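You operate a simulated robot arm through the tools that you are given. There is no shell and no other tool.

Carry out the task below with a simulated robot arm. There is one attempt and no reset: what you move stays moved.

Task
Swap the dirty pad for the clean one and switch the air on.
Fine: the dirty pad goes on the jar table; use the flat white drawer and shut it before the air goes on.
Where things are to end (x, y in the base frame): dirty pad within 60 mm of [420, -710].

The check looks at the end state, three seconds after you hand in, the way a careful person would. Anything else that was tipped, shoved, dropped, spilled or broken makes it a failure.

Robot
A 7-joint arm with a four-finger gripper, fixed in place. Base frame: the origin is on the floor under the middle of its stand, x ahead of it, y to its left, z up; the work surface is at about z = 860. Readings come in mm, rad, newtons and seconds.
It reaches about 1223 mm from its shoulder. Its first joint turns from -1.204 to 3.002 rad. Payload 3.67 kg.
The tool frame sits at the grasp point between the pads (the TCP): z along the fingers, y along the line on which they close. The tips reach 28 mm beyond it. The gripper opens to 112 mm; its body begins 73 mm behind the TCP.
Orientation is told as [roll, pitch, yaw] about the base's x, y, z axes, in that order, counted from this pose: with the fingers straight down and closing along the base's y, the tool's x points along the base's -x, its y along +y and its z along -z.

Tools
- The arm moves only by the tool jog_arm. Its argument "plan" is a list that holds one entry, the list of rows, each a list of 7 numbers: the turn, a rotation vector about the tool's x, y, z in rad, then the shift along the tool's x, y, z in mm, then the gripper command, from -1 (shut) to 1 (fully open), values between in proportion. In form: [[[rx, ry, rz, x, y, z, hand], ...]]. A call has 1 to 20 rows; each row shifts and turns the commanded pose from where the row before left it, along the tool's axes as they then stand. Each row takes 0.2 s and may step no farther than 50 mm and 0.15 rad from the row before; otherwise, or with a gripper value out of range, the whole call is refused. Where a pose cannot be reached the arm comes as near as it can. A force on the tool above 40 N (or 10 N above the force at the start of the call, whichever is more), or a blocked arm, ends the call early, and 0.2 s more pass. The fingers move at their own pace (about 102.5 mm/s each) and stop on an object; they squeeze with about 38 N. The grip force told is the motor's: it shows also when the fingers shut on nothing. Time passes only in rows, and 0.2 s behind the last, so rows that do not move let the fingers close. It gives the time, the measured TCP pose, the force on the tool (base axes), the opening and the grip force at its end, in the units of the frame above (readings bear some noise), with the torque about the TCP (base axes, N m) and any sound that the robot's microphone picked up.
- Cameras (640 x 400 px; columns grow to the right, rows downward): "scene" is fixed at [50.2, 502.1, 1586.1]; the picture's right is [-0.85, -0.53, 0.00], its down [-0.25, 0.40, -0.88] and it looks along [0.47, -0.75, -0.47] (base axes); focal length 352 px, centre (320, 200). "wrist" rides on the gripper at [60, -18, -104] in the tool frame; the picture's right is [0.29, 0.96, 0.00], its down [-0.80, 0.24, -0.55] and it looks along [-0.53, 0.16, 0.83] (tool axes); focal length 234 px, centre (320, 200). There is no depth. A picture from a camera that has moved, and an enlarged one, comes with that camera's place and axes in the base frame and with its lens.
- camera(camera): a new picture of that camera. No time passes.
- lift_body(by): slides the trunk up (or, below 0, down) by that many mm; the arm rides with it, the base frame stays. It gives what a move gives, with no picture.
- enlarge(camera, box): a new picture of the part [left, top, right, bottom] of that camera's present view, enlarged. No time passes.
- close_job(): hands the job in; it is judged then, once.

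Nothing tells you positions but the pictures and the camera data. Unless the task says otherwise, let go and move clear before handing in.

The tools are called after "Call:" as name(argument=value, ...) on one line, values as JSON. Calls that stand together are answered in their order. jog_arm: Moves the arm, as the interface text tells. Its arguments: {"type":"object","properties":{"plan":{"type":"array","items":{"type":"array","items":{"type":"array","items":{"type":"number"}}}}},"required":["plan"]} The other tools are called the same way: lift_body (by) moves the trunk up or down; camera (camera) takes a picture; enlarge (camera, box) takes an enlarged picture of a part of a camera's view; close_job () hands the job in.

At the start:

```text
time_s: 0.0
tool_pos: [570.0, -324.7, 1295.3]
orientation: [0.001, 0.0, 0.0]
force: [0.7, 0.2, 0.0]
torque: [0.01, -0.05, -0.03]
opening: 112.0
gripper_force: 0.0
trunk travel left (down, up): [-750.0, 90.0]
```

scene: 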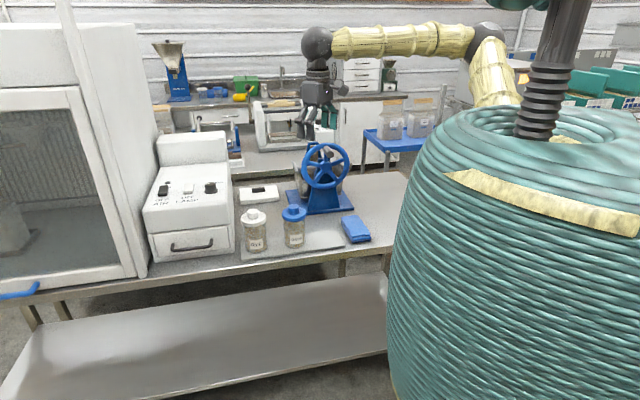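
wrist: 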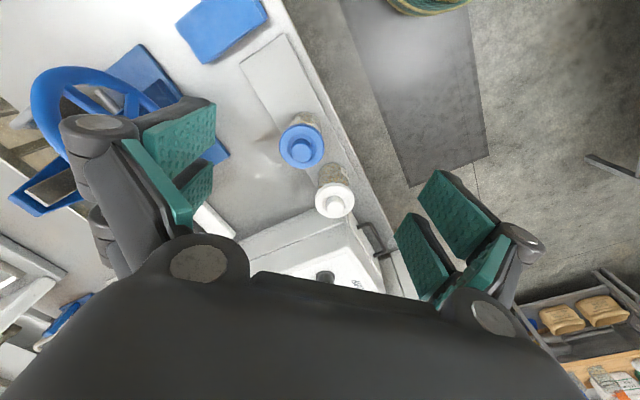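

I see a white box with switches and a drawer, two jars, a blue hand-wheel device, a blue pad-like item, and a blue table with jars farther off. I'll enlarge parts of the view before moving anything.

Call:
enlarge(camera="scene", box=[130, 120, 290, 270])

Call:
enlarge(camera="scene", box=[230, 130, 430, 270])

Call:
enlarge(camera="scene", box=[320, 60, 480, 180])

Call:
enlarge(camera="scene", box=[140, 30, 330, 160])

Call:
enlarge(camera="wrist", box=[160, 100, 420, 320])

```text
2.67 times, centred on (210, 195) of scene
camera zoom: at [50.2, 502.1, 1586.1], right [-0.85, -0.53, 0.0], down [-0.25, 0.4, -0.88], along [0.47, -0.75, -0.47], focal length 939 px, centre (613, 213)
```

zoom: 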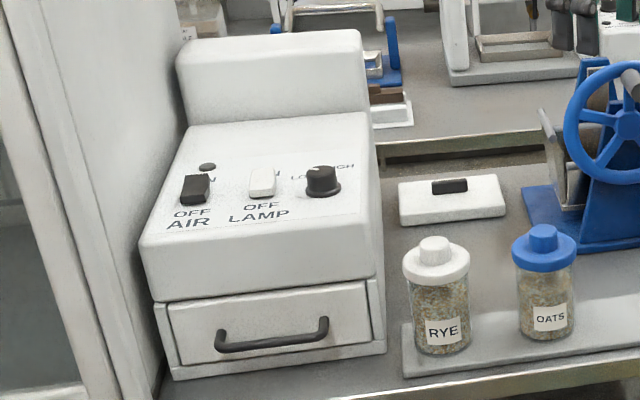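

```text
2.86 times, centred on (330, 200) of scene
camera zoom: at [50.2, 502.1, 1586.1], right [-0.85, -0.53, 0.0], down [-0.25, 0.4, -0.88], along [0.47, -0.75, -0.47], focal length 1006 px, centre (291, 200)
```

zoom: 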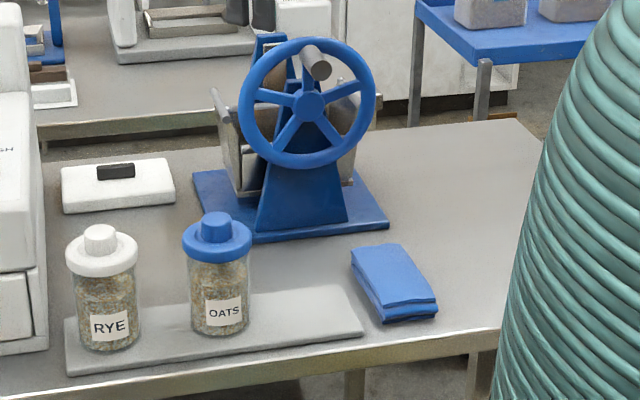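

```text
3.33 times, centred on (400, 120) of scene
camera zoom: at [50.2, 502.1, 1586.1], right [-0.85, -0.53, 0.0], down [-0.25, 0.4, -0.88], along [0.47, -0.75, -0.47], focal length 1173 px, centre (53, 467)
```

zoom: 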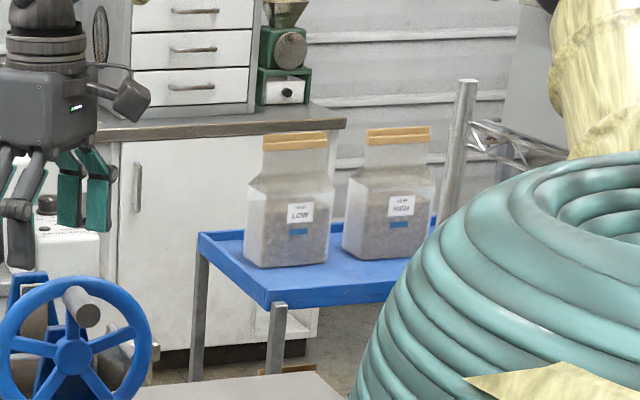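

```text
3.08 times, centred on (235, 95) of scene
camera zoom: at [50.2, 502.1, 1586.1], right [-0.85, -0.53, 0.0], down [-0.25, 0.4, -0.88], along [0.47, -0.75, -0.47], focal length 1083 px, centre (582, 523)
```

zoom: 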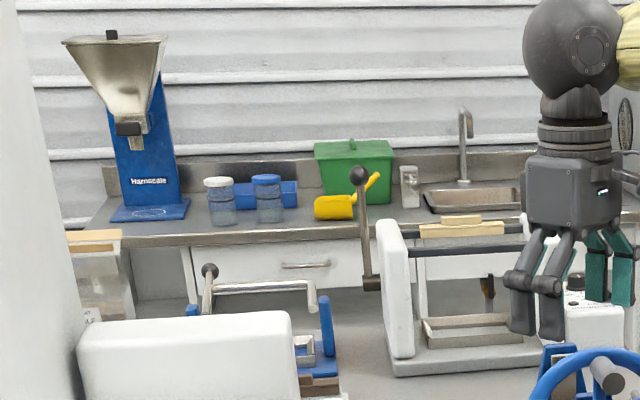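

```text
1.82 times, centred on (290, 210) of wrist
camera zoom: at [508.0, -341.9, 1399.3], right [-0.29, 0.96, 0.0], down [0.8, 0.24, 0.55], along [0.53, 0.16, -0.83], focal length 426 px, centre (374, 182)
```

zoom: 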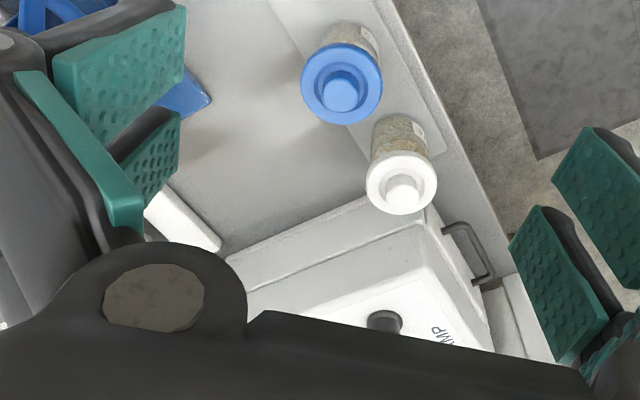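

The jars RYE and OATS stand on the near bench, and (420, −710) computes to a spot on that same bench, right of the blue folded thing. I need closer looks at the flat white item with the dark bar, the drawer unit and the tan items at lower right of the wrist view.

Call:
enlarge(camera="wrist", box=[480, 240, 640, 400])

Call:
enlarge(camera="scene", box=[225, 170, 305, 220])

Call:
enlarge(camera="scene", box=[130, 215, 250, 290])

Call:
enlarge(camera="wrist", box=[160, 0, 360, 125])

Call:
enlarge(camera="wrist", box=[0, 200, 160, 400])

Call:
enlarge(camera="scene", box=[480, 30, 640, 130])

Call:
enlarge(camera="scene", box=[0, 60, 150, 310])

```text
2.50 times, centred on (560, 320) of wrist
camera zoom: at [508.0, -341.9, 1399.3], right [-0.29, 0.96, 0.0], down [0.8, 0.24, 0.55], along [0.53, 0.16, -0.83], focal length 585 px, centre (-280, -100)
```

zoom: 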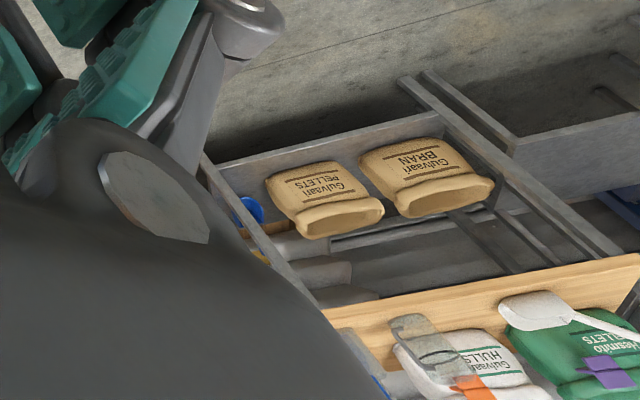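

```text
8.00 times, centred on (265, 195) of scene
camera zoom: at [50.2, 502.1, 1586.1], right [-0.85, -0.53, 0.0], down [-0.25, 0.4, -0.88], along [0.47, -0.75, -0.47], focal length 2816 px, centre (760, 240)
```

zoom: 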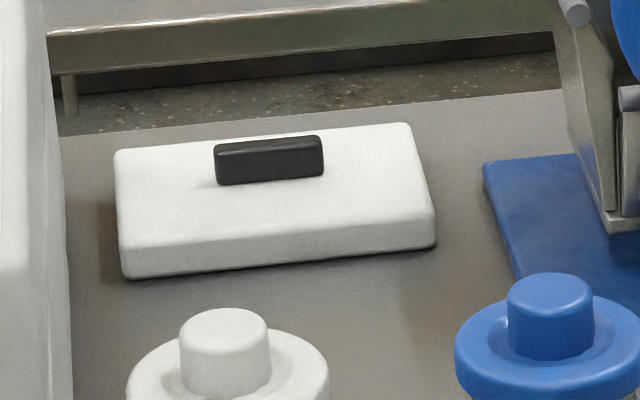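

```text
5.33 times, centred on (190, 252) of scene
camera zoom: at [50.2, 502.1, 1586.1], right [-0.85, -0.53, 0.0], down [-0.25, 0.4, -0.88], along [0.47, -0.75, -0.47], focal length 1877 px, centre (1013, -80)
```

zoom: 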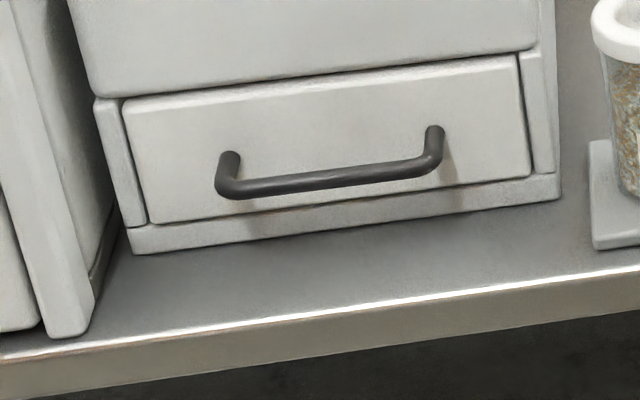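

```text
3.20 times, centred on (260, 62) of wrist
camera zoom: at [508.0, -341.9, 1399.3], right [-0.29, 0.96, 0.0], down [0.8, 0.24, 0.55], along [0.53, 0.16, -0.83], focal length 749 px, centre (512, 640)
```

zoom: 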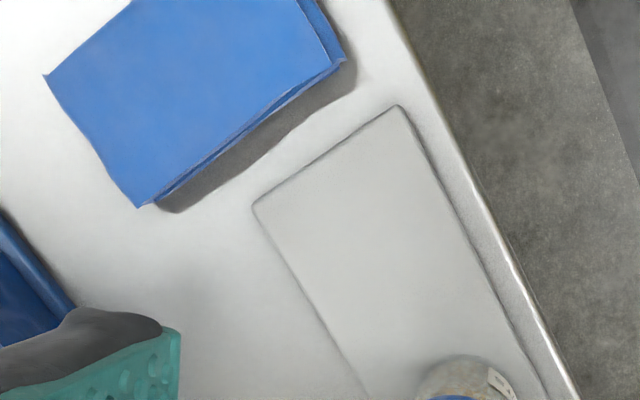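

```text
2.00 times, centred on (80, 300) of wrist
camera zoom: at [508.0, -341.9, 1399.3], right [-0.29, 0.96, 0.0], down [0.8, 0.24, 0.55], along [0.53, 0.16, -0.83], focal length 468 px, centre (800, 0)
```

zoom: 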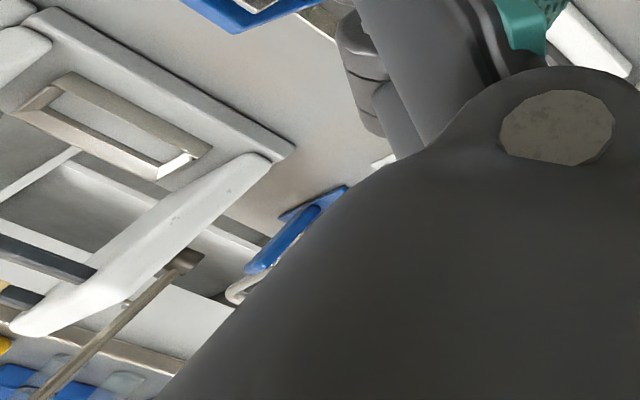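

```text
4.00 times, centred on (560, 80) of scene
camera zoom: at [50.2, 502.1, 1586.1], right [-0.85, -0.53, 0.0], down [-0.25, 0.4, -0.88], along [0.47, -0.75, -0.47], focal length 1408 px, centre (-640, 680)
```

zoom: 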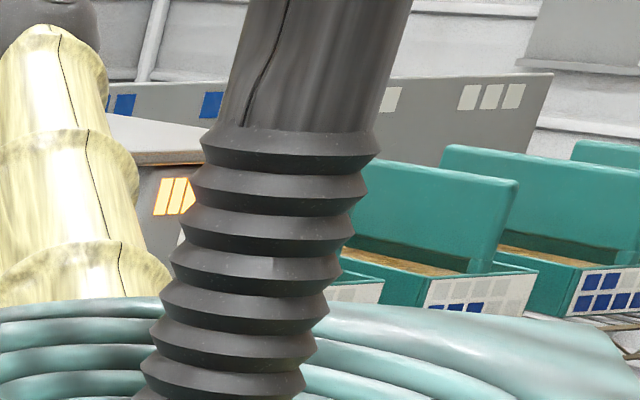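

```text
1.60 times, centred on (75, 185) of scene
camera zoom: at [50.2, 502.1, 1586.1], right [-0.85, -0.53, 0.0], down [-0.25, 0.4, -0.88], along [0.47, -0.75, -0.47], focal length 563 px, centre (712, 224)
```

zoom: 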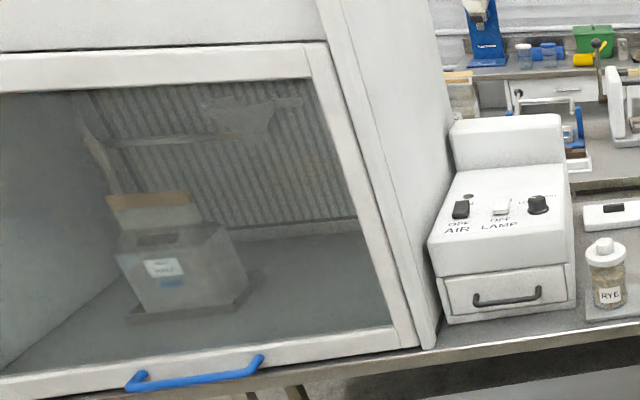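

The blue folded thing looks like a cloth, and the flat white slab with the dark tab may be the clean pad; the dirty one is probably in the drawer under the AIR switch. I'll look at the gripper's fingers and then move the wrist camera to see the bench better.

Call:
enlarge(camera="scene", box=[285, 50, 365, 150])

Call:
jog_arm(plan=[[[0, 0, 0, 40, 0, 0, 1], [0, 0, 0, 40, 0, 0, 1], [0, 0, 0, 40, 0, 0, 1], [0, 0, 0, 0, 0, 0, 1]]])

Call:
camera(camera="wrist")

```text
4.00 times, centred on (325, 100) of scene
camera zoom: at [50.2, 502.1, 1586.1], right [-0.85, -0.53, 0.0], down [-0.25, 0.4, -0.88], along [0.47, -0.75, -0.47], focal length 1408 px, centre (300, 600)
```

zoom: 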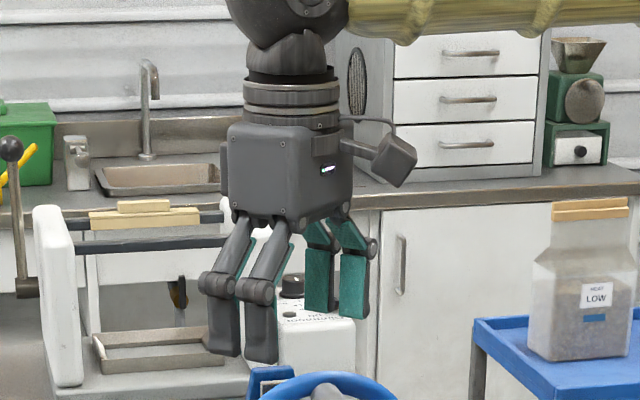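

```text
time_s: 1.0
tool_pos: [450.0, -324.0, 1296.2]
orientation: [0.0, 0.002, 0.0]
force: [0.2, -0.7, -0.3]
torque: [-0.02, 0.02, 0.03]
opening: 111.8
gripper_force: 0.1
trunk travel left (down, up): [-750.0, 90.0]
```

```text
taken
camera wrist: at [389.4, -341.7, 1399.2], right [-0.29, 0.96, 0.0], down [0.8, 0.24, 0.55], along [0.53, 0.16, -0.83], focal length 234 px, centre (320, 200)
```

wrist: 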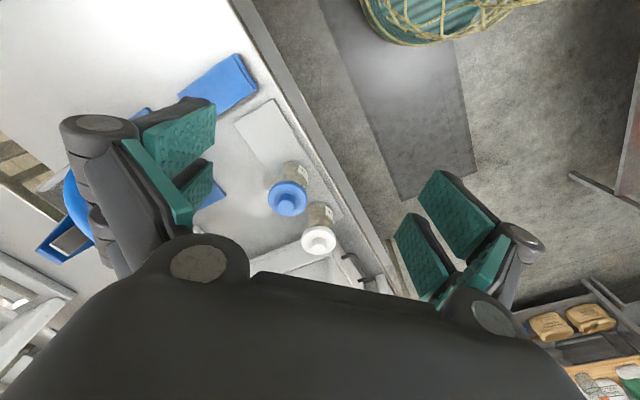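

Nothing blocks the space above the bench. I'll move the hand high above the drawer unit to see its front, the switches and the flat white slab from above.

Call:
jog_arm(plan=[[[0, 0, 0, -45, 0, 0, 1], [0, 0, 0, -45, 5, 0, 1], [0, 0, 0, -45, 10, 0, 1], [0, 0, 0, -45, 10, 0, 1], [0, 0, 0, -45, 10, 0, 1], [0, 0, 0, -45, 10, 0, 1], [0, 0, 0, -45, 10, 0, 1], [0, 0, 0, -45, 10, 0, 1], [0, 0, 0, 0, 0, 0, 1]]])

Call:
camera(camera="wrist")

Call:
camera(camera="scene")

```text
time_s: 3.0
tool_pos: [806.5, -259.6, 1295.9]
orientation: [0.002, -0.003, 0.001]
force: [-0.8, 0.3, -0.2]
torque: [0.05, -0.02, -0.03]
opening: 112.1
gripper_force: 0.1
trunk travel left (down, up): [-750.0, 90.0]
```

```text
taken
camera wrist: at [745.5, -277.8, 1400.4], right [-0.29, 0.96, 0.0], down [0.8, 0.24, 0.56], along [0.53, 0.16, -0.83], focal length 234 px, centre (320, 200)
```

wrist: 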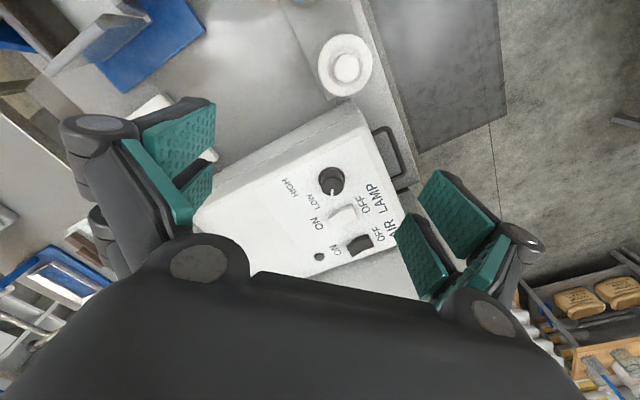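

```text
taken
```

scene: 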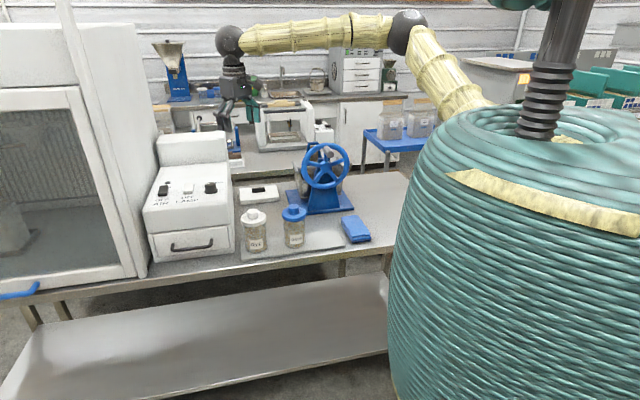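

I triangulate the AIR rocker to about (1037, −106, 1068), and the drawer handle sits on the box's near face, turned about 45°. I'll enlarge the handle, the slab and the switches.

Call:
enlarge(camera="wrist", box=[280, 90, 440, 210])

Call:
enlarge(camera="wrist", box=[290, 150, 410, 270])

Call:
enlarge(camera="scene", box=[140, 165, 240, 225])

Call:
enlarge(camera="scene", box=[140, 220, 250, 270])

```text
3.33 times, centred on (360, 150) of wrist
camera zoom: at [745.5, -277.8, 1400.4], right [-0.29, 0.96, 0.0], down [0.8, 0.24, 0.56], along [0.53, 0.16, -0.83], focal length 781 px, centre (187, 367)
```

zoom: 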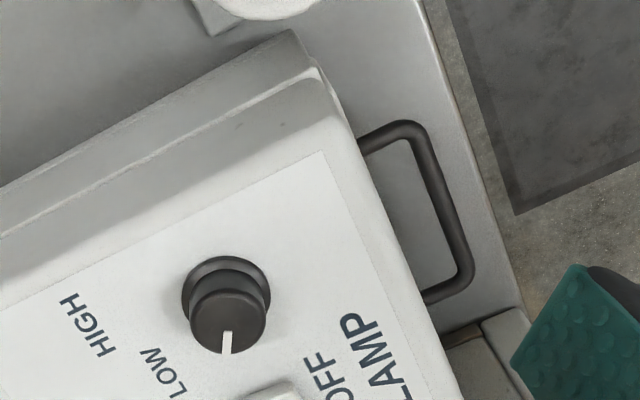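

```text
3.33 times, centred on (350, 210) of wrist
camera zoom: at [745.5, -277.8, 1400.4], right [-0.29, 0.96, 0.0], down [0.8, 0.24, 0.56], along [0.53, 0.16, -0.83], focal length 781 px, centre (220, 167)
```

zoom: 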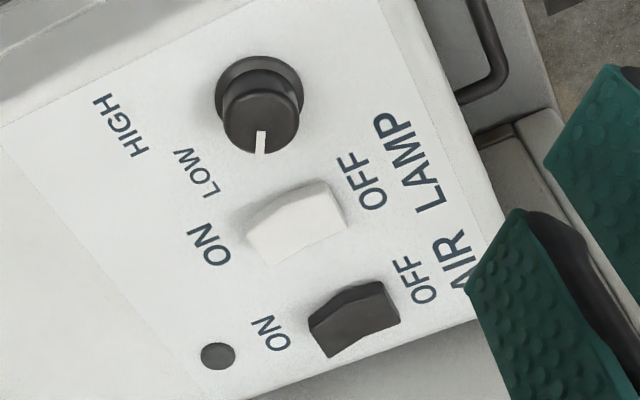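

```text
6.40 times, centred on (190, 195) of scene
camera zoom: at [50.2, 502.1, 1586.1], right [-0.85, -0.53, 0.0], down [-0.25, 0.4, -0.88], along [0.47, -0.75, -0.47], focal length 2253 px, centre (1152, 232)
```

zoom: 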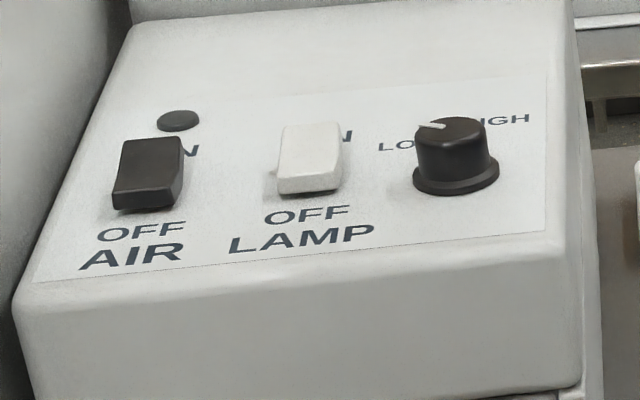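

```text
5.82 times, centred on (195, 245) of scene
camera zoom: at [50.2, 502.1, 1586.1], right [-0.85, -0.53, 0.0], down [-0.25, 0.4, -0.88], along [0.47, -0.75, -0.47], focal length 2048 px, centre (1047, -62)
```

zoom: 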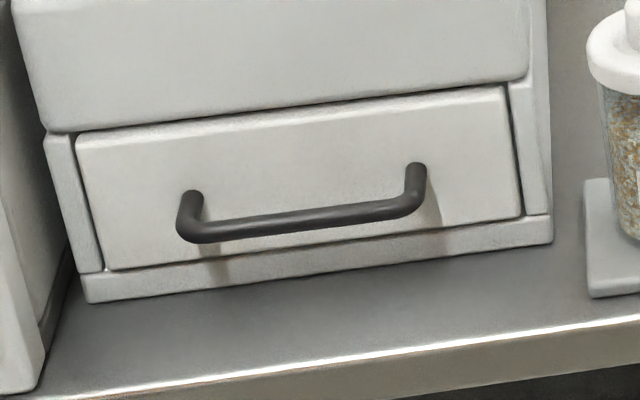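

The handle bar runs from about (849, −102) to (932, −23) at z ≈ 918, about 33 mm off the drawer face, and pulls toward (−0.7, +0.7). I'll go to a spot in front of it, turn the hand 45° and tilt it so the fingers can close over the bar from above and outside.

Call:
jog_arm(plan=[[[0, 0, 0, 3.7, 44.3, 14, 1], [0, 0, 0, 3.7, 44.3, 14, 1], [0, 0, 0, 3.7, 44.3, 14, 1], [0, 0, 0, 3.7, 44.3, 14, 1], [0, 0, 0, 3.7, 44.3, 14, 1], [0, 0, 0, 3.7, 44.3, 14, 1], [0, 0, 0, 3.7, 44.3, 14, 1], [0, 0, -0.15, 0, 0, 0, 1], [0, 0, -0.15, 0, 0, 0, 1], [0, 0, -0.15, 0, 0, 0, 1], [0, 0, -0.15, 0, 0, 0, 1], [0, 0, -0.15, 0, 0, 0, 1], [0, 0, -0.02, 0, 0, 0, 1], [0, 0, 0, 0, 0, 0, 1]]])

Call:
camera(camera="wrist")

Call:
camera(camera="scene")

```text
time_s: 6.0
tool_pos: [783.5, 50.4, 1196.8]
orientation: [0.0, 0.0, 0.771]
force: [0.3, -0.5, -1.1]
torque: [0.0, 0.02, 0.03]
opening: 112.2
gripper_force: 0.1
trunk travel left (down, up): [-750.0, 90.0]
```

```text
taken
camera wrist: at [751.4, -3.0, 1301.2], right [-0.87, 0.49, 0.0], down [0.4, 0.73, 0.55], along [0.27, 0.48, -0.83], focal length 234 px, centre (320, 200)
```

wrist: 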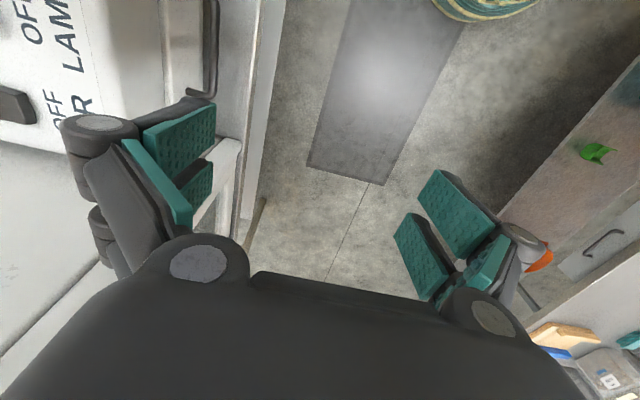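

```text
taken
```

scene: 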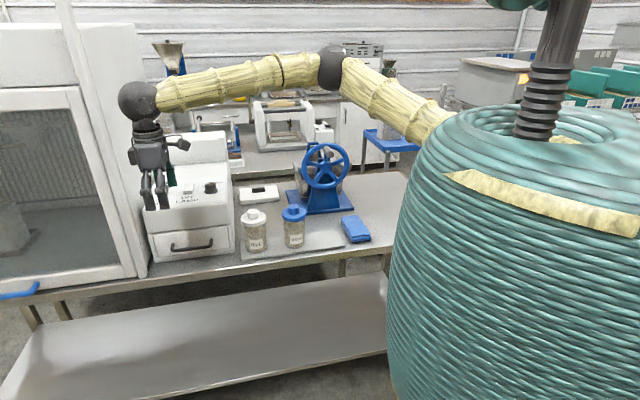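

The hand is in front of the unit, clear. Now I tilt it 45° toward the drawer face.

Call:
jog_arm(plan=[[[0.14, 0, 0, 0, 0, 0, 1], [0.14, 0, 0, 0, 0, 0, 1], [0.14, 0, 0, 0, 0, 0, 1], [0.14, 0, 0, 0, 0, 0, 1], [0.14, 0, 0, 0, 0, 0, 1], [0.085, 0, 0, 0, 0, 0, 0.3], [0, 0, 0, 0, 0, 0, 0.1], [0, 0, 0, 0, 0, 0, 0.1]]])

Call:
camera(camera="wrist")

Call:
enlarge(camera="scene", box=[90, 70, 270, 280])

```text
time_s: 7.8
tool_pos: [781.9, 52.5, 1197.7]
orientation: [-0.785, 0.001, 0.771]
force: [0.1, 0.5, 0.2]
torque: [0.02, -0.01, -0.02]
opening: 61.7
gripper_force: 0.1
trunk travel left (down, up): [-750.0, 90.0]
```

```text
taken
camera wrist: at [696.3, 54.3, 1284.0], right [-0.68, 0.29, -0.68], down [0.18, 0.96, 0.22], along [0.71, 0.03, -0.7], focal length 234 px, centre (320, 200)
```

wrist: 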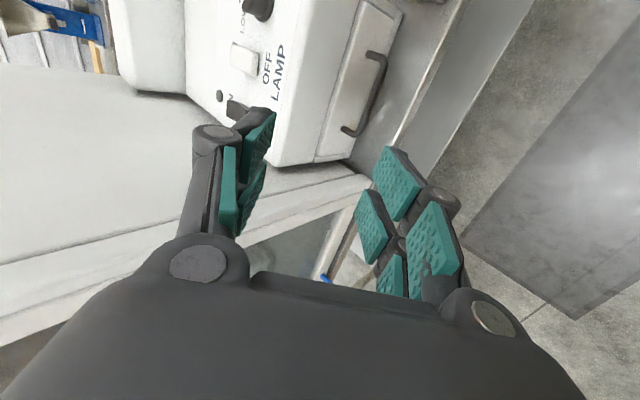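

```text
1.90 times, centred on (180, 175) of scene
camera zoom: at [50.2, 502.1, 1586.1], right [-0.85, -0.53, 0.0], down [-0.25, 0.4, -0.88], along [0.47, -0.75, -0.47], focal length 670 px, centre (587, 248)
```

zoom: 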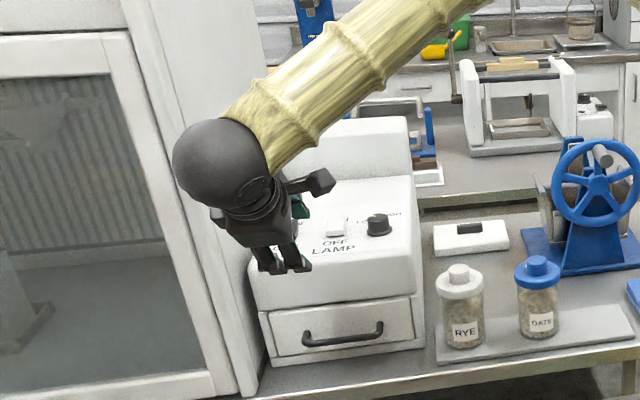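

The hand is tilted as planned and about 60 mm open. I'll measure the handle again from this view before approaching.

Call:
enlarge(camera="wrist", box=[300, 20, 420, 160])

Call:
enlarge(camera="wrist", box=[180, 90, 480, 310])

```text
2.86 times, centred on (360, 90) of wrist
camera zoom: at [696.3, 54.3, 1284.0], right [-0.68, 0.29, -0.68], down [0.18, 0.96, 0.22], along [0.71, 0.03, -0.7], focal length 669 px, centre (206, 514)
```

zoom: 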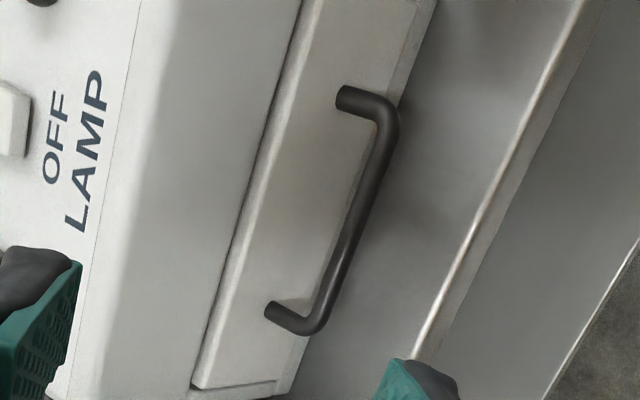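

```text
1.82 times, centred on (330, 200) of wrist
camera zoom: at [696.3, 54.3, 1284.0], right [-0.68, 0.29, -0.68], down [0.18, 0.96, 0.22], along [0.71, 0.03, -0.7], focal length 426 px, centre (302, 200)
```

zoom: 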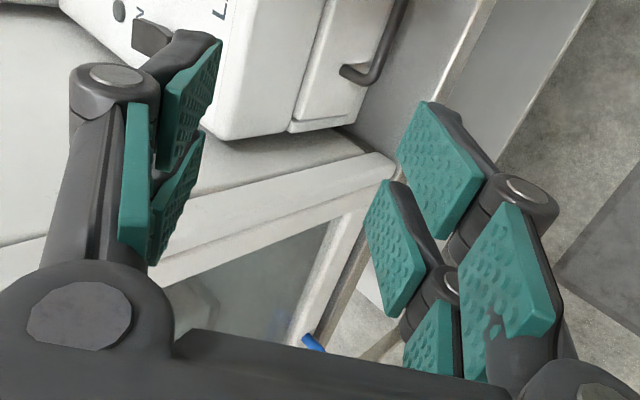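

Combining three views, I take the bar's middle at about (888, −64, 919), 29 mm off the face and about 12 mm thick. I'll move to a pre-grasp 90 mm back along the finger direction with the hand 40 mm open.

Call:
jog_arm(plan=[[[0, 0, 0, 0.96, 19.3, 43.7, -0.286], [0, 0, 0, 0.96, 19.3, 43.7, -0.286], [0, 0, 0, 0.96, 19.3, 43.7, -0.286], [0, 0, 0, 0.96, 19.3, 43.7, -0.286], [0, 0, 0, 0.96, 19.3, 43.7, -0.286], [0, 0, 0, 0, 0, 0, -0.286]]])

Call:
camera(camera="wrist")

Call:
enlarge(camera="scene", box=[100, 130, 260, 280])

```text
time_s: 9.2
tool_pos: [839.4, -13.0, 974.6]
orientation: [-0.786, 0.001, 0.772]
force: [-0.6, 0.5, 0.3]
torque: [0.0, 0.03, 0.01]
opening: 40.2
gripper_force: 0.2
trunk travel left (down, up): [-750.0, 90.0]
```

```text
taken
camera wrist: at [752.6, -10.9, 1061.8], right [-0.68, 0.29, -0.68], down [0.18, 0.96, 0.22], along [0.71, 0.03, -0.7], focal length 234 px, centre (320, 200)
```

wrist: 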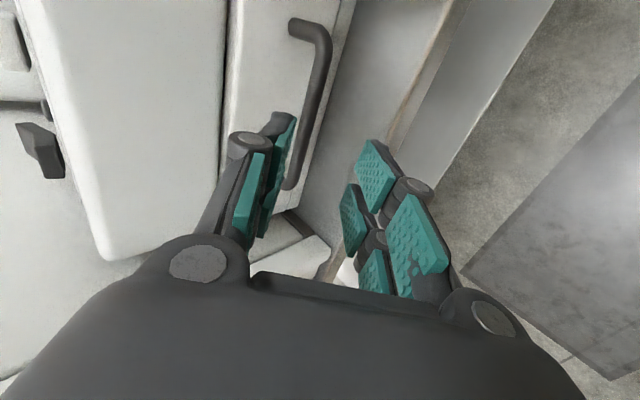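

```text
2.67 times, centred on (180, 205) of scene
camera zoom: at [50.2, 502.1, 1586.1], right [-0.85, -0.53, 0.0], down [-0.25, 0.4, -0.88], along [0.47, -0.75, -0.47], focal length 939 px, centre (693, 187)
```

zoom: 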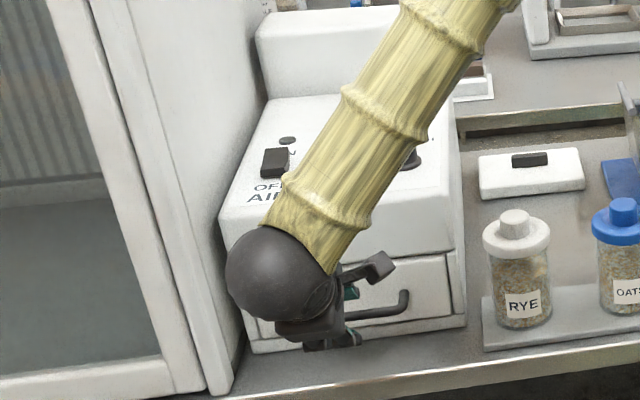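

The bar passes between the two finger pairs as predicted. I'll check the offset closely before advancing.

Call:
enlarge(camera="wrist", box=[220, 0, 440, 210])

```text
1.90 times, centred on (330, 105) of wrist
camera zoom: at [752.6, -10.9, 1061.8], right [-0.68, 0.29, -0.68], down [0.18, 0.96, 0.22], along [0.71, 0.03, -0.7], focal length 446 px, centre (301, 381)
```

zoom: 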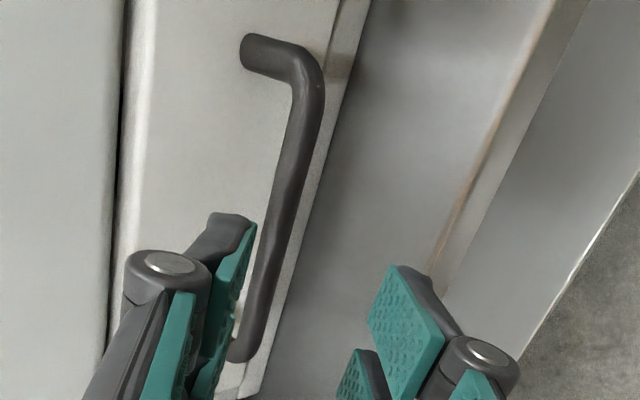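

Prediction and picture agree within about 2 mm. I'll nudge 1 mm toward the face side and advance part of the way, then look.

Call:
jog_arm(plan=[[[0, 0, 0, 0, -1, 20, -0.286], [0, 0, 0, 0, 0, 20, -0.286], [0, 0, 0, 0, 0, 10, -0.286], [0, 0, 0, 0, 0, 0, -0.286]]])

Call:
enlarge(camera="wrist", box=[220, 0, 440, 210])

Call:
enlarge(camera="scene", box=[130, 190, 250, 280])

```text
time_s: 10.2
tool_pos: [864.5, -39.7, 939.6]
orientation: [-0.786, -0.001, 0.77]
force: [-0.2, 0.3, 0.1]
torque: [-0.01, 0.01, -0.02]
opening: 39.9
gripper_force: 0.0
trunk travel left (down, up): [-750.0, 90.0]
```

```text
1.90 times, centred on (330, 105) of wrist
camera zoom: at [778.6, -37.1, 1026.5], right [-0.68, 0.29, -0.68], down [0.18, 0.96, 0.22], along [0.71, 0.03, -0.7], focal length 446 px, centre (301, 381)
```

zoom: 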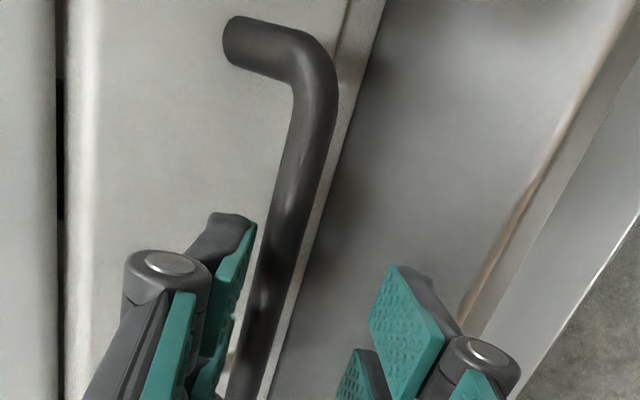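

```text
4.44 times, centred on (190, 235) of scene
camera zoom: at [50.2, 502.1, 1586.1], right [-0.85, -0.53, 0.0], down [-0.25, 0.4, -0.88], along [0.47, -0.75, -0.47], focal length 1564 px, centre (898, 44)
```

zoom: 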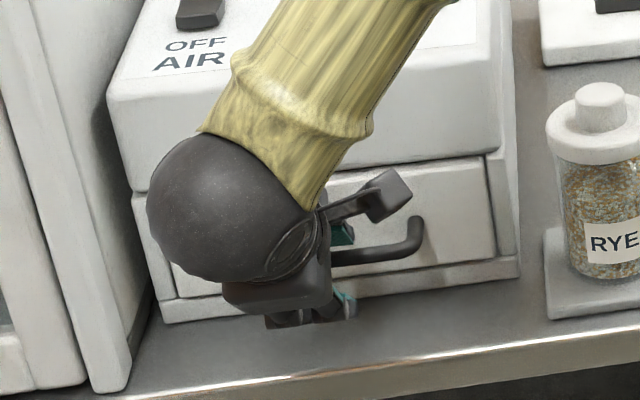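

Still aligned. I'll shift 1.5 mm more to the face side and advance the last 22 mm gently, watching the force.

Call:
jog_arm(plan=[[[0, 0, 0, 0, -1.5, 6, -0.286], [0, 0, 0, 0, 0, 6, -0.286], [0, 0, 0, 0, 0, 5, -0.286], [0, 0, 0, 0, 0, 5, -0.286], [0, 0, 0, 0, 0, 0, -0.286]]])

Call:
enlarge(camera="wrist", box=[220, 0, 440, 210])

```text
time_s: 11.4
tool_pos: [876.5, -52.1, 925.7]
orientation: [-0.786, 0.001, 0.77]
force: [0.3, 0.7, 0.1]
torque: [0.0, 0.0, -0.01]
opening: 40.2
gripper_force: 0.1
trunk travel left (down, up): [-750.0, 90.0]
```

```text
1.90 times, centred on (330, 105) of wrist
camera zoom: at [789.3, -49.3, 1011.3], right [-0.68, 0.29, -0.68], down [0.18, 0.96, 0.22], along [0.71, 0.03, -0.7], focal length 446 px, centre (301, 381)
```

zoom: 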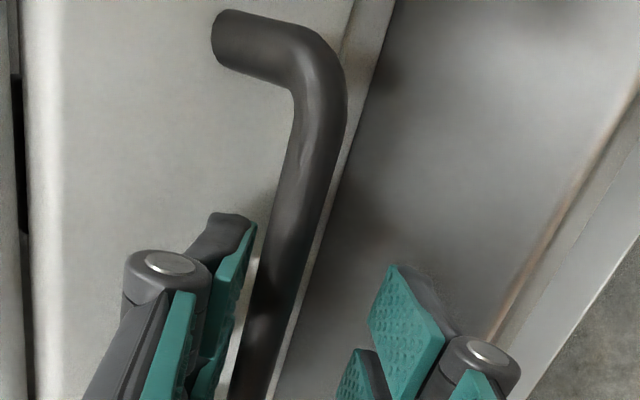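

No contact yet and the bar is inside the fingertips. Now I close around it while re-centring.

Call:
jog_arm(plan=[[[0, 0, 0, 0, -4, 0, -0.393], [0, 0, 0, 0, -4, 0, -0.536], [0, 0, 0, 0, -2.5, 0, -0.679], [0, 0, 0, 0, 0, 0, -1], [0, 0, 0, 0, 0, 0, -1], [0, 0, 0, 0, 0, 0, -1]]])

Call:
camera(camera="wrist")

```text
time_s: 12.8
tool_pos: [879.5, -56.0, 933.2]
orientation: [-0.786, -0.001, 0.772]
force: [1.4, -0.7, 3.2]
torque: [-0.95, 0.92, 1.05]
opening: 11.2
gripper_force: 45.2
trunk travel left (down, up): [-750.0, 90.0]
```

```text
taken
camera wrist: at [794.4, -54.4, 1019.4], right [-0.68, 0.29, -0.68], down [0.18, 0.96, 0.22], along [0.71, 0.03, -0.7], focal length 234 px, centre (320, 200)
```

wrist: 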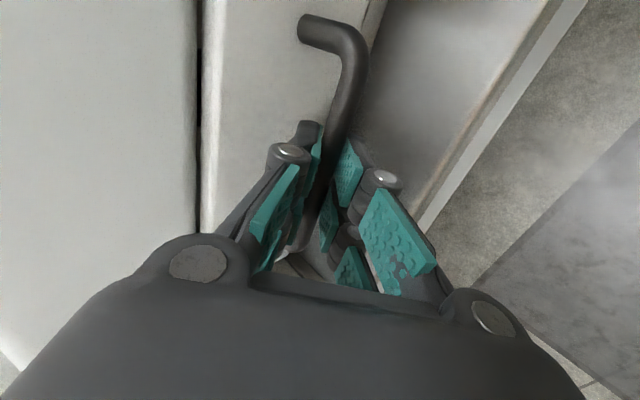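

The grip on the bar is firm (11 mm). I'll pull the drawer out slowly, straight away from its face.

Call:
jog_arm(plan=[[[0, 0, 0, 0, 5, -5, -1], [0, 0, 0, 0, 8, -8, -1], [0, 0, 0, 0, 12, -12, -1], [0, 0, 0, 0, 14, -14, -1], [0, 0, 0, 0, 14, -14, -1], [0, 0, 0, 0, 14, -14, -1], [0, 0, 0, 0, 0, 0, -1]]])

Call:
camera(camera="wrist")

Call:
camera(camera="scene")

```text
time_s: 14.4
tool_pos: [813.0, 9.9, 933.1]
orientation: [-0.785, 0.0, 0.771]
force: [-6.8, -6.5, -1.6]
torque: [-1.05, 1.07, 0.88]
opening: 11.1
gripper_force: 45.0
trunk travel left (down, up): [-750.0, 90.0]
```

```text
taken
camera wrist: at [727.5, 12.5, 1019.5], right [-0.68, 0.29, -0.68], down [0.18, 0.96, 0.22], along [0.71, 0.03, -0.7], focal length 234 px, centre (320, 200)
```

wrist: 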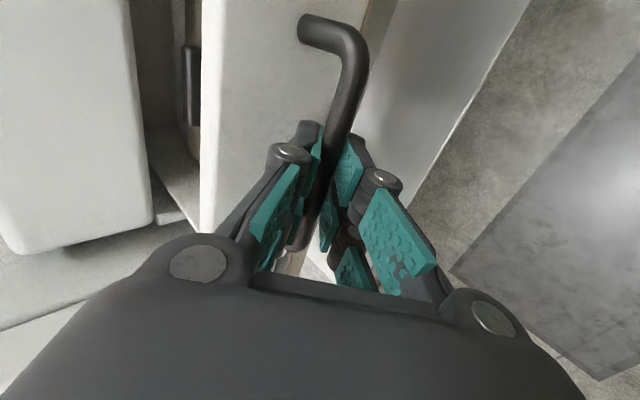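

```text
taken
```

scene: 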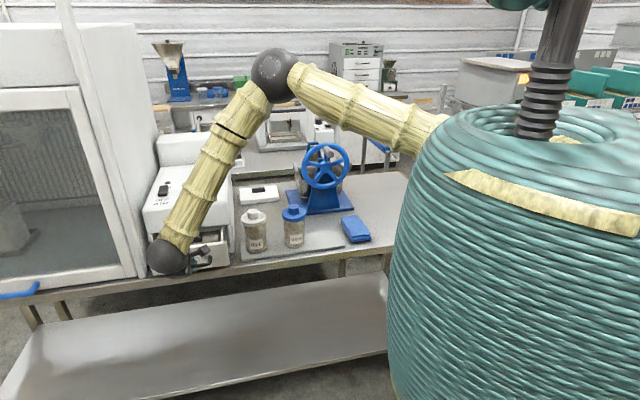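

The drawer is out about 94 mm and a dark tab shows inside. I'll keep pulling, with a slight sideways relief.

Call:
jog_arm(plan=[[[0, 0, 0, 0.6, 10, -10, -1], [0, 0, 0, 0.4, 12, -12, -1], [0, 0, 0, 0.3, 12, -12, -1], [0, 0, 0, 0.3, 8, -8, -1], [0, 0, 0, 0, 0, 0, -1]]])

Call:
camera(camera="wrist")

Call:
enlarge(camera="scene", box=[110, 170, 270, 300])

```text
time_s: 15.6
tool_pos: [771.9, 53.0, 933.2]
orientation: [-0.782, 0.0, 0.772]
force: [-8.0, -8.1, -0.2]
torque: [-1.17, 1.17, 0.7]
opening: 11.6
gripper_force: 45.0
trunk travel left (down, up): [-750.0, 90.0]
```

```text
taken
camera wrist: at [685.1, 54.6, 1019.4], right [-0.68, 0.29, -0.68], down [0.18, 0.96, 0.22], along [0.71, 0.03, -0.7], focal length 234 px, centre (320, 200)
```

wrist: 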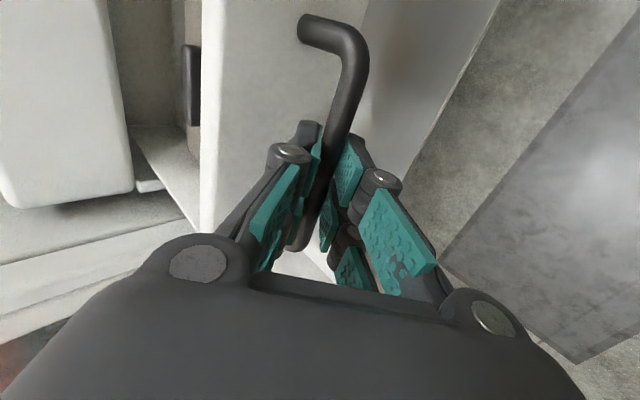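

```text
3.08 times, centred on (190, 235) of scene
camera zoom: at [50.2, 502.1, 1586.1], right [-0.85, -0.53, 0.0], down [-0.25, 0.4, -0.88], along [0.47, -0.75, -0.47], focal length 1083 px, centre (720, 92)
```

zoom: 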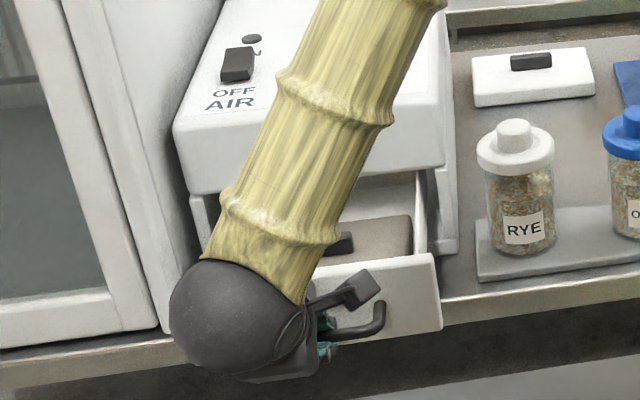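

The drawer holds a grey-brown pad with a dark tab (the dirty pad), so the white slab with the same tab is the clean one. I'll let go of the handle, back out along the fingers and look into the drawer from above.

Call:
jog_arm(plan=[[[0, 0, 0, 0, 1, 0, -0.679], [0, 0, 0, 0, 4, 0, -0.536], [0, 0, 0, 0, 4, 0, -0.393], [0, 0, 0, 0, 1, -8, -0.286], [0, 0, 0, 0, 0, -20, -0.286], [0, 0, 0, 0, 0, -40, -0.286], [0, 0, 0, 0, 0, -40, -0.286], [0, 0, 0, 0, 0, 0, -0.286]]])

Call:
camera(camera="wrist")

Call:
enlarge(camera="scene", box=[90, 170, 270, 300])

```text
time_s: 17.4
tool_pos: [714.4, 112.3, 1001.2]
orientation: [-0.783, 0.0, 0.77]
force: [0.4, 0.1, -0.5]
torque: [0.01, 0.02, 0.01]
opening: 40.3
gripper_force: 0.0
trunk travel left (down, up): [-750.0, 90.0]
```

```text
taken
camera wrist: at [628.8, 114.3, 1087.6], right [-0.68, 0.29, -0.68], down [0.18, 0.96, 0.22], along [0.71, 0.03, -0.7], focal length 234 px, centre (320, 200)
```

wrist: 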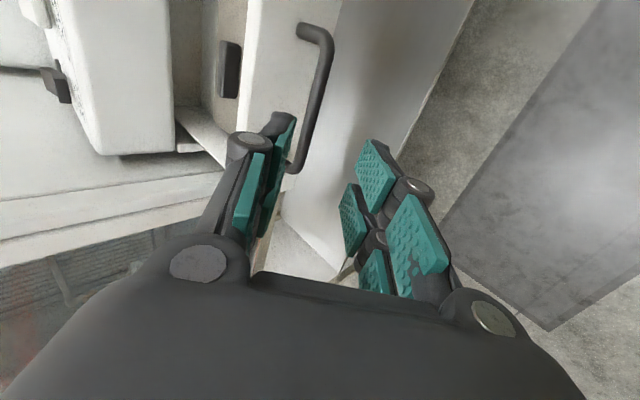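

```text
3.08 times, centred on (180, 235) of scene
camera zoom: at [50.2, 502.1, 1586.1], right [-0.85, -0.53, 0.0], down [-0.25, 0.4, -0.88], along [0.47, -0.75, -0.47], focal length 1083 px, centre (751, 92)
```

zoom: 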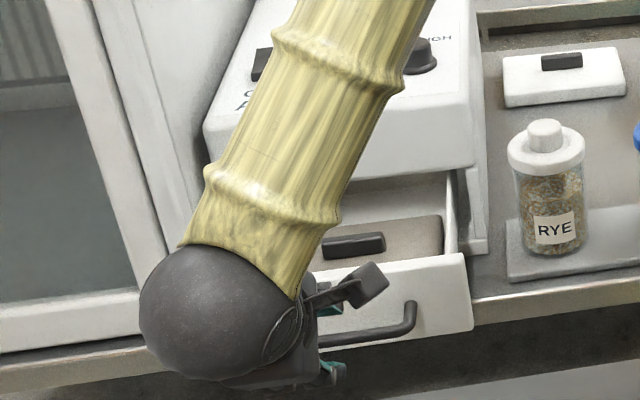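

Out cleanly. I'll rise, straighten the hand to point down, and look down into the drawer.

Call:
jog_arm(plan=[[[0, 0, 0, 0, -30, -30, 0], [0, 0, 0, 0, -30, -30, 0], [0, 0, 0, 0, -30, -30, 0], [0, 0, 0, 0, -30, -30, 0.5], [0, 0, 0, 0, -30, -30, 1], [0, 0, 0, 0, -20, -20, 1], [-0.14, 0, 0, 0, 0, 0, 1], [-0.14, 0, 0, 0, 0, 0, 1], [-0.14, 0, 0, 0, 0, 0, 1], [-0.14, 0, 0, 0, 0, 0, 1], [-0.14, 0, 0, 0, 0, 0, 1], [-0.083, 0, 0, 0, 0, 0, 1], [0, 0, 0, 0, 0, 0, 1]]])

Call:
camera(camera="wrist")

Call:
enlarge(camera="scene", box=[90, 130, 270, 300])

```text
time_s: 20.2
tool_pos: [714.3, 112.6, 1244.0]
orientation: [-0.002, 0.001, 0.77]
force: [0.2, -0.2, -0.2]
torque: [-0.04, -0.02, 0.0]
opening: 112.1
gripper_force: 0.1
trunk travel left (down, up): [-750.0, 90.0]
```

```text
taken
camera wrist: at [682.4, 58.5, 1347.0], right [-0.87, 0.49, 0.0], down [0.4, 0.73, 0.55], along [0.27, 0.48, -0.83], focal length 234 px, centre (320, 200)
```

wrist: 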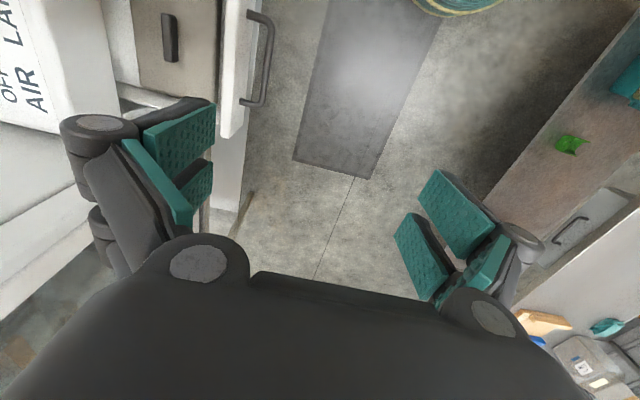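

```text
2.35 times, centred on (180, 215) of scene
camera zoom: at [50.2, 502.1, 1586.1], right [-0.85, -0.53, 0.0], down [-0.25, 0.4, -0.88], along [0.47, -0.75, -0.47], focal length 828 px, centre (649, 165)
```

zoom: 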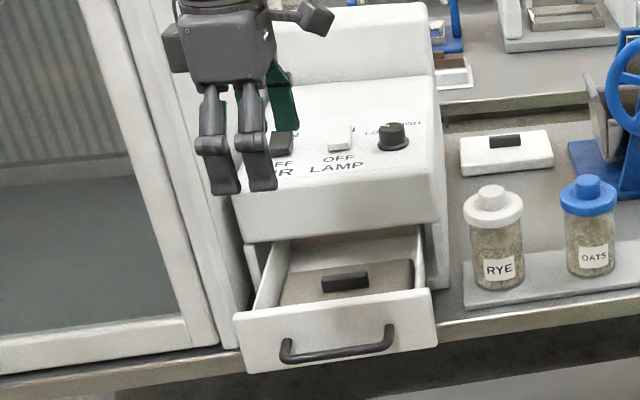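

The drawer is open with the dirty pad lying in it, tab near the front. I'll move the hand over the drawer to see it from above.

Call:
jog_arm(plan=[[[0, 0, 0, 0, -40, 0, 1], [0, 0, 0, 0, -40, 0, 1], [0, 0, 0, 0, -40, 0, 1], [0, 0, 0, 0, -40, 0, 1], [0, 0, 0, 0, 0, 0, 1]]])

Call:
camera(camera="wrist")

Call:
enlarge(camera="scene", box=[140, 210, 250, 290])

Call:
enlarge(camera="wrist", box=[210, 0, 410, 200])

```text
time_s: 21.4
tool_pos: [827.3, -0.8, 1242.5]
orientation: [-0.003, 0.002, 0.773]
force: [-0.4, 0.1, -0.5]
torque: [-0.02, -0.02, -0.01]
opening: 112.1
gripper_force: 0.1
trunk travel left (down, up): [-750.0, 90.0]
```

```text
taken
camera wrist: at [795.3, -55.0, 1346.3], right [-0.87, 0.49, 0.0], down [0.4, 0.73, 0.55], along [0.27, 0.48, -0.83], focal length 234 px, centre (320, 200)
```

wrist: 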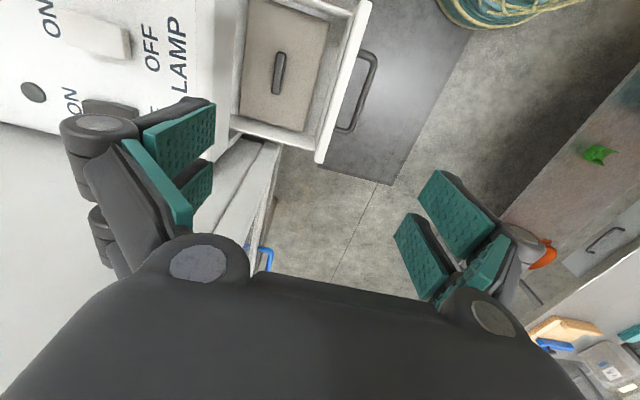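

```text
5.00 times, centred on (195, 250) of scene
camera zoom: at [50.2, 502.1, 1586.1], right [-0.85, -0.53, 0.0], down [-0.25, 0.4, -0.88], along [0.47, -0.75, -0.47], focal length 1760 px, centre (945, -50)
```

zoom: 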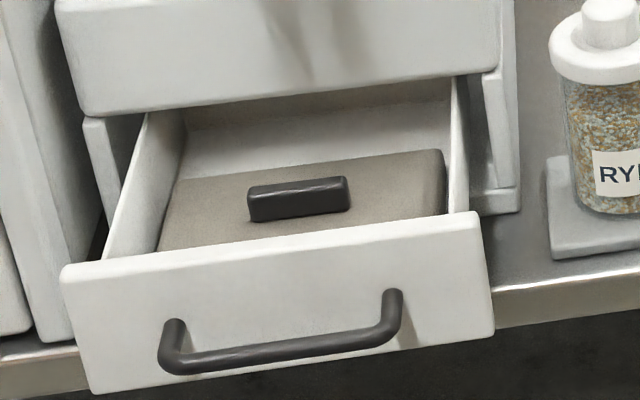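

```text
2.00 times, centred on (310, 100) of wrist
camera zoom: at [795.3, -55.0, 1346.3], right [-0.87, 0.49, 0.0], down [0.4, 0.73, 0.55], along [0.27, 0.48, -0.83], focal length 468 px, centre (340, 400)
```

zoom: 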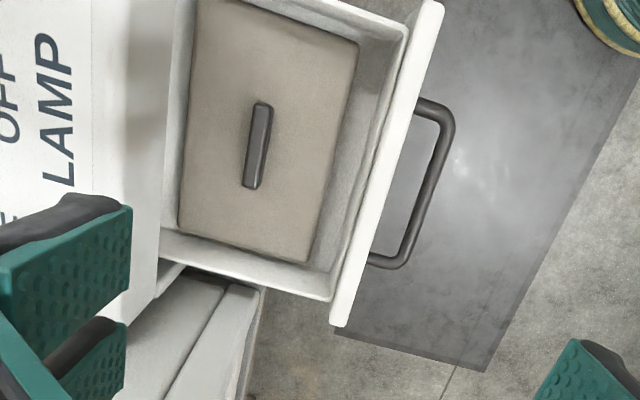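

The dirty pad's tab is at about (868, −52), top near z ≈ 934, running parallel to the drawer front, so my present hand turn fits it. I'll centre over it with the hand 40 mm open and come down partway to check.

Call:
jog_arm(plan=[[[0, 0, -0.012, 0, 0, 0, 0], [0, 0, 0, 3.3, -32, 0, -0.286], [0, 0, 0, 3.3, -32, 0, -0.286], [0, 0, 0, 0, 0, 40, -0.286], [0, 0, 0, 0, 0, 40, -0.286], [0, 0, 0, 0, 0, 40, -0.286], [0, 0, 0, 0, 0, 40, -0.286], [0, 0, 0, 0, 0, 30, -0.286], [0, 0, 0, 0, 0, 0, -0.286]]])

Call:
camera(camera="wrist")

Call:
enlarge(camera="wrist", box=[210, 0, 430, 200])

Call:
enlarge(camera="scene", box=[120, 130, 260, 290])

```text
time_s: 23.4
tool_pos: [864.8, -52.9, 1054.1]
orientation: [-0.002, -0.001, 0.781]
force: [0.2, 0.4, 0.1]
torque: [0.01, -0.04, 0.0]
opening: 39.9
gripper_force: 0.1
trunk travel left (down, up): [-750.0, 90.0]
```

```text
taken
camera wrist: at [834.7, -107.5, 1157.5], right [-0.88, 0.48, 0.0], down [0.4, 0.73, 0.55], along [0.27, 0.49, -0.83], focal length 234 px, centre (320, 200)
```

wrist: 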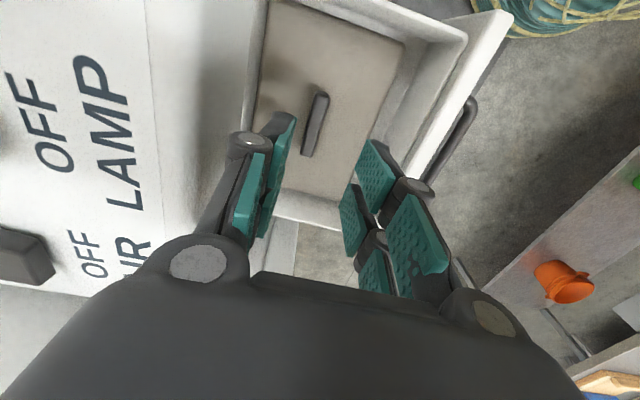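

```text
2.00 times, centred on (320, 100) of wrist
camera zoom: at [834.7, -107.5, 1157.5], right [-0.88, 0.48, 0.0], down [0.4, 0.73, 0.55], along [0.27, 0.49, -0.83], focal length 468 px, centre (320, 400)
```

zoom: 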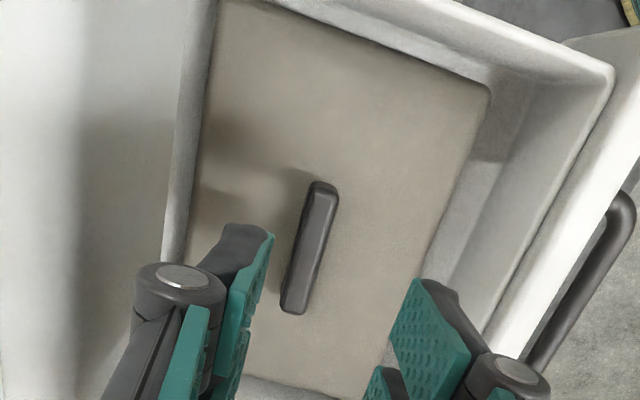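

```text
2.50 times, centred on (190, 210) of scene
camera zoom: at [50.2, 502.1, 1586.1], right [-0.85, -0.53, 0.0], down [-0.25, 0.4, -0.88], along [0.47, -0.75, -0.47], focal length 880 px, centre (645, 175)
```

zoom: 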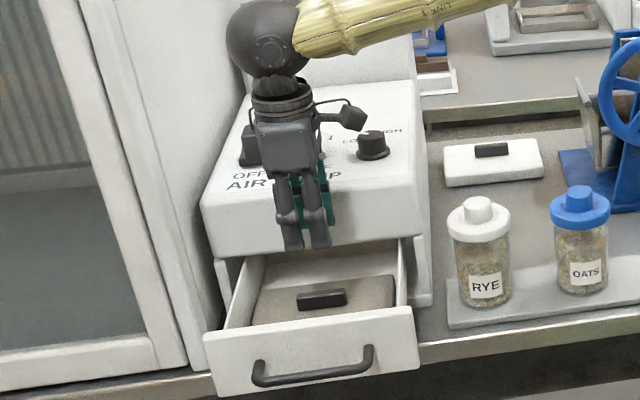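

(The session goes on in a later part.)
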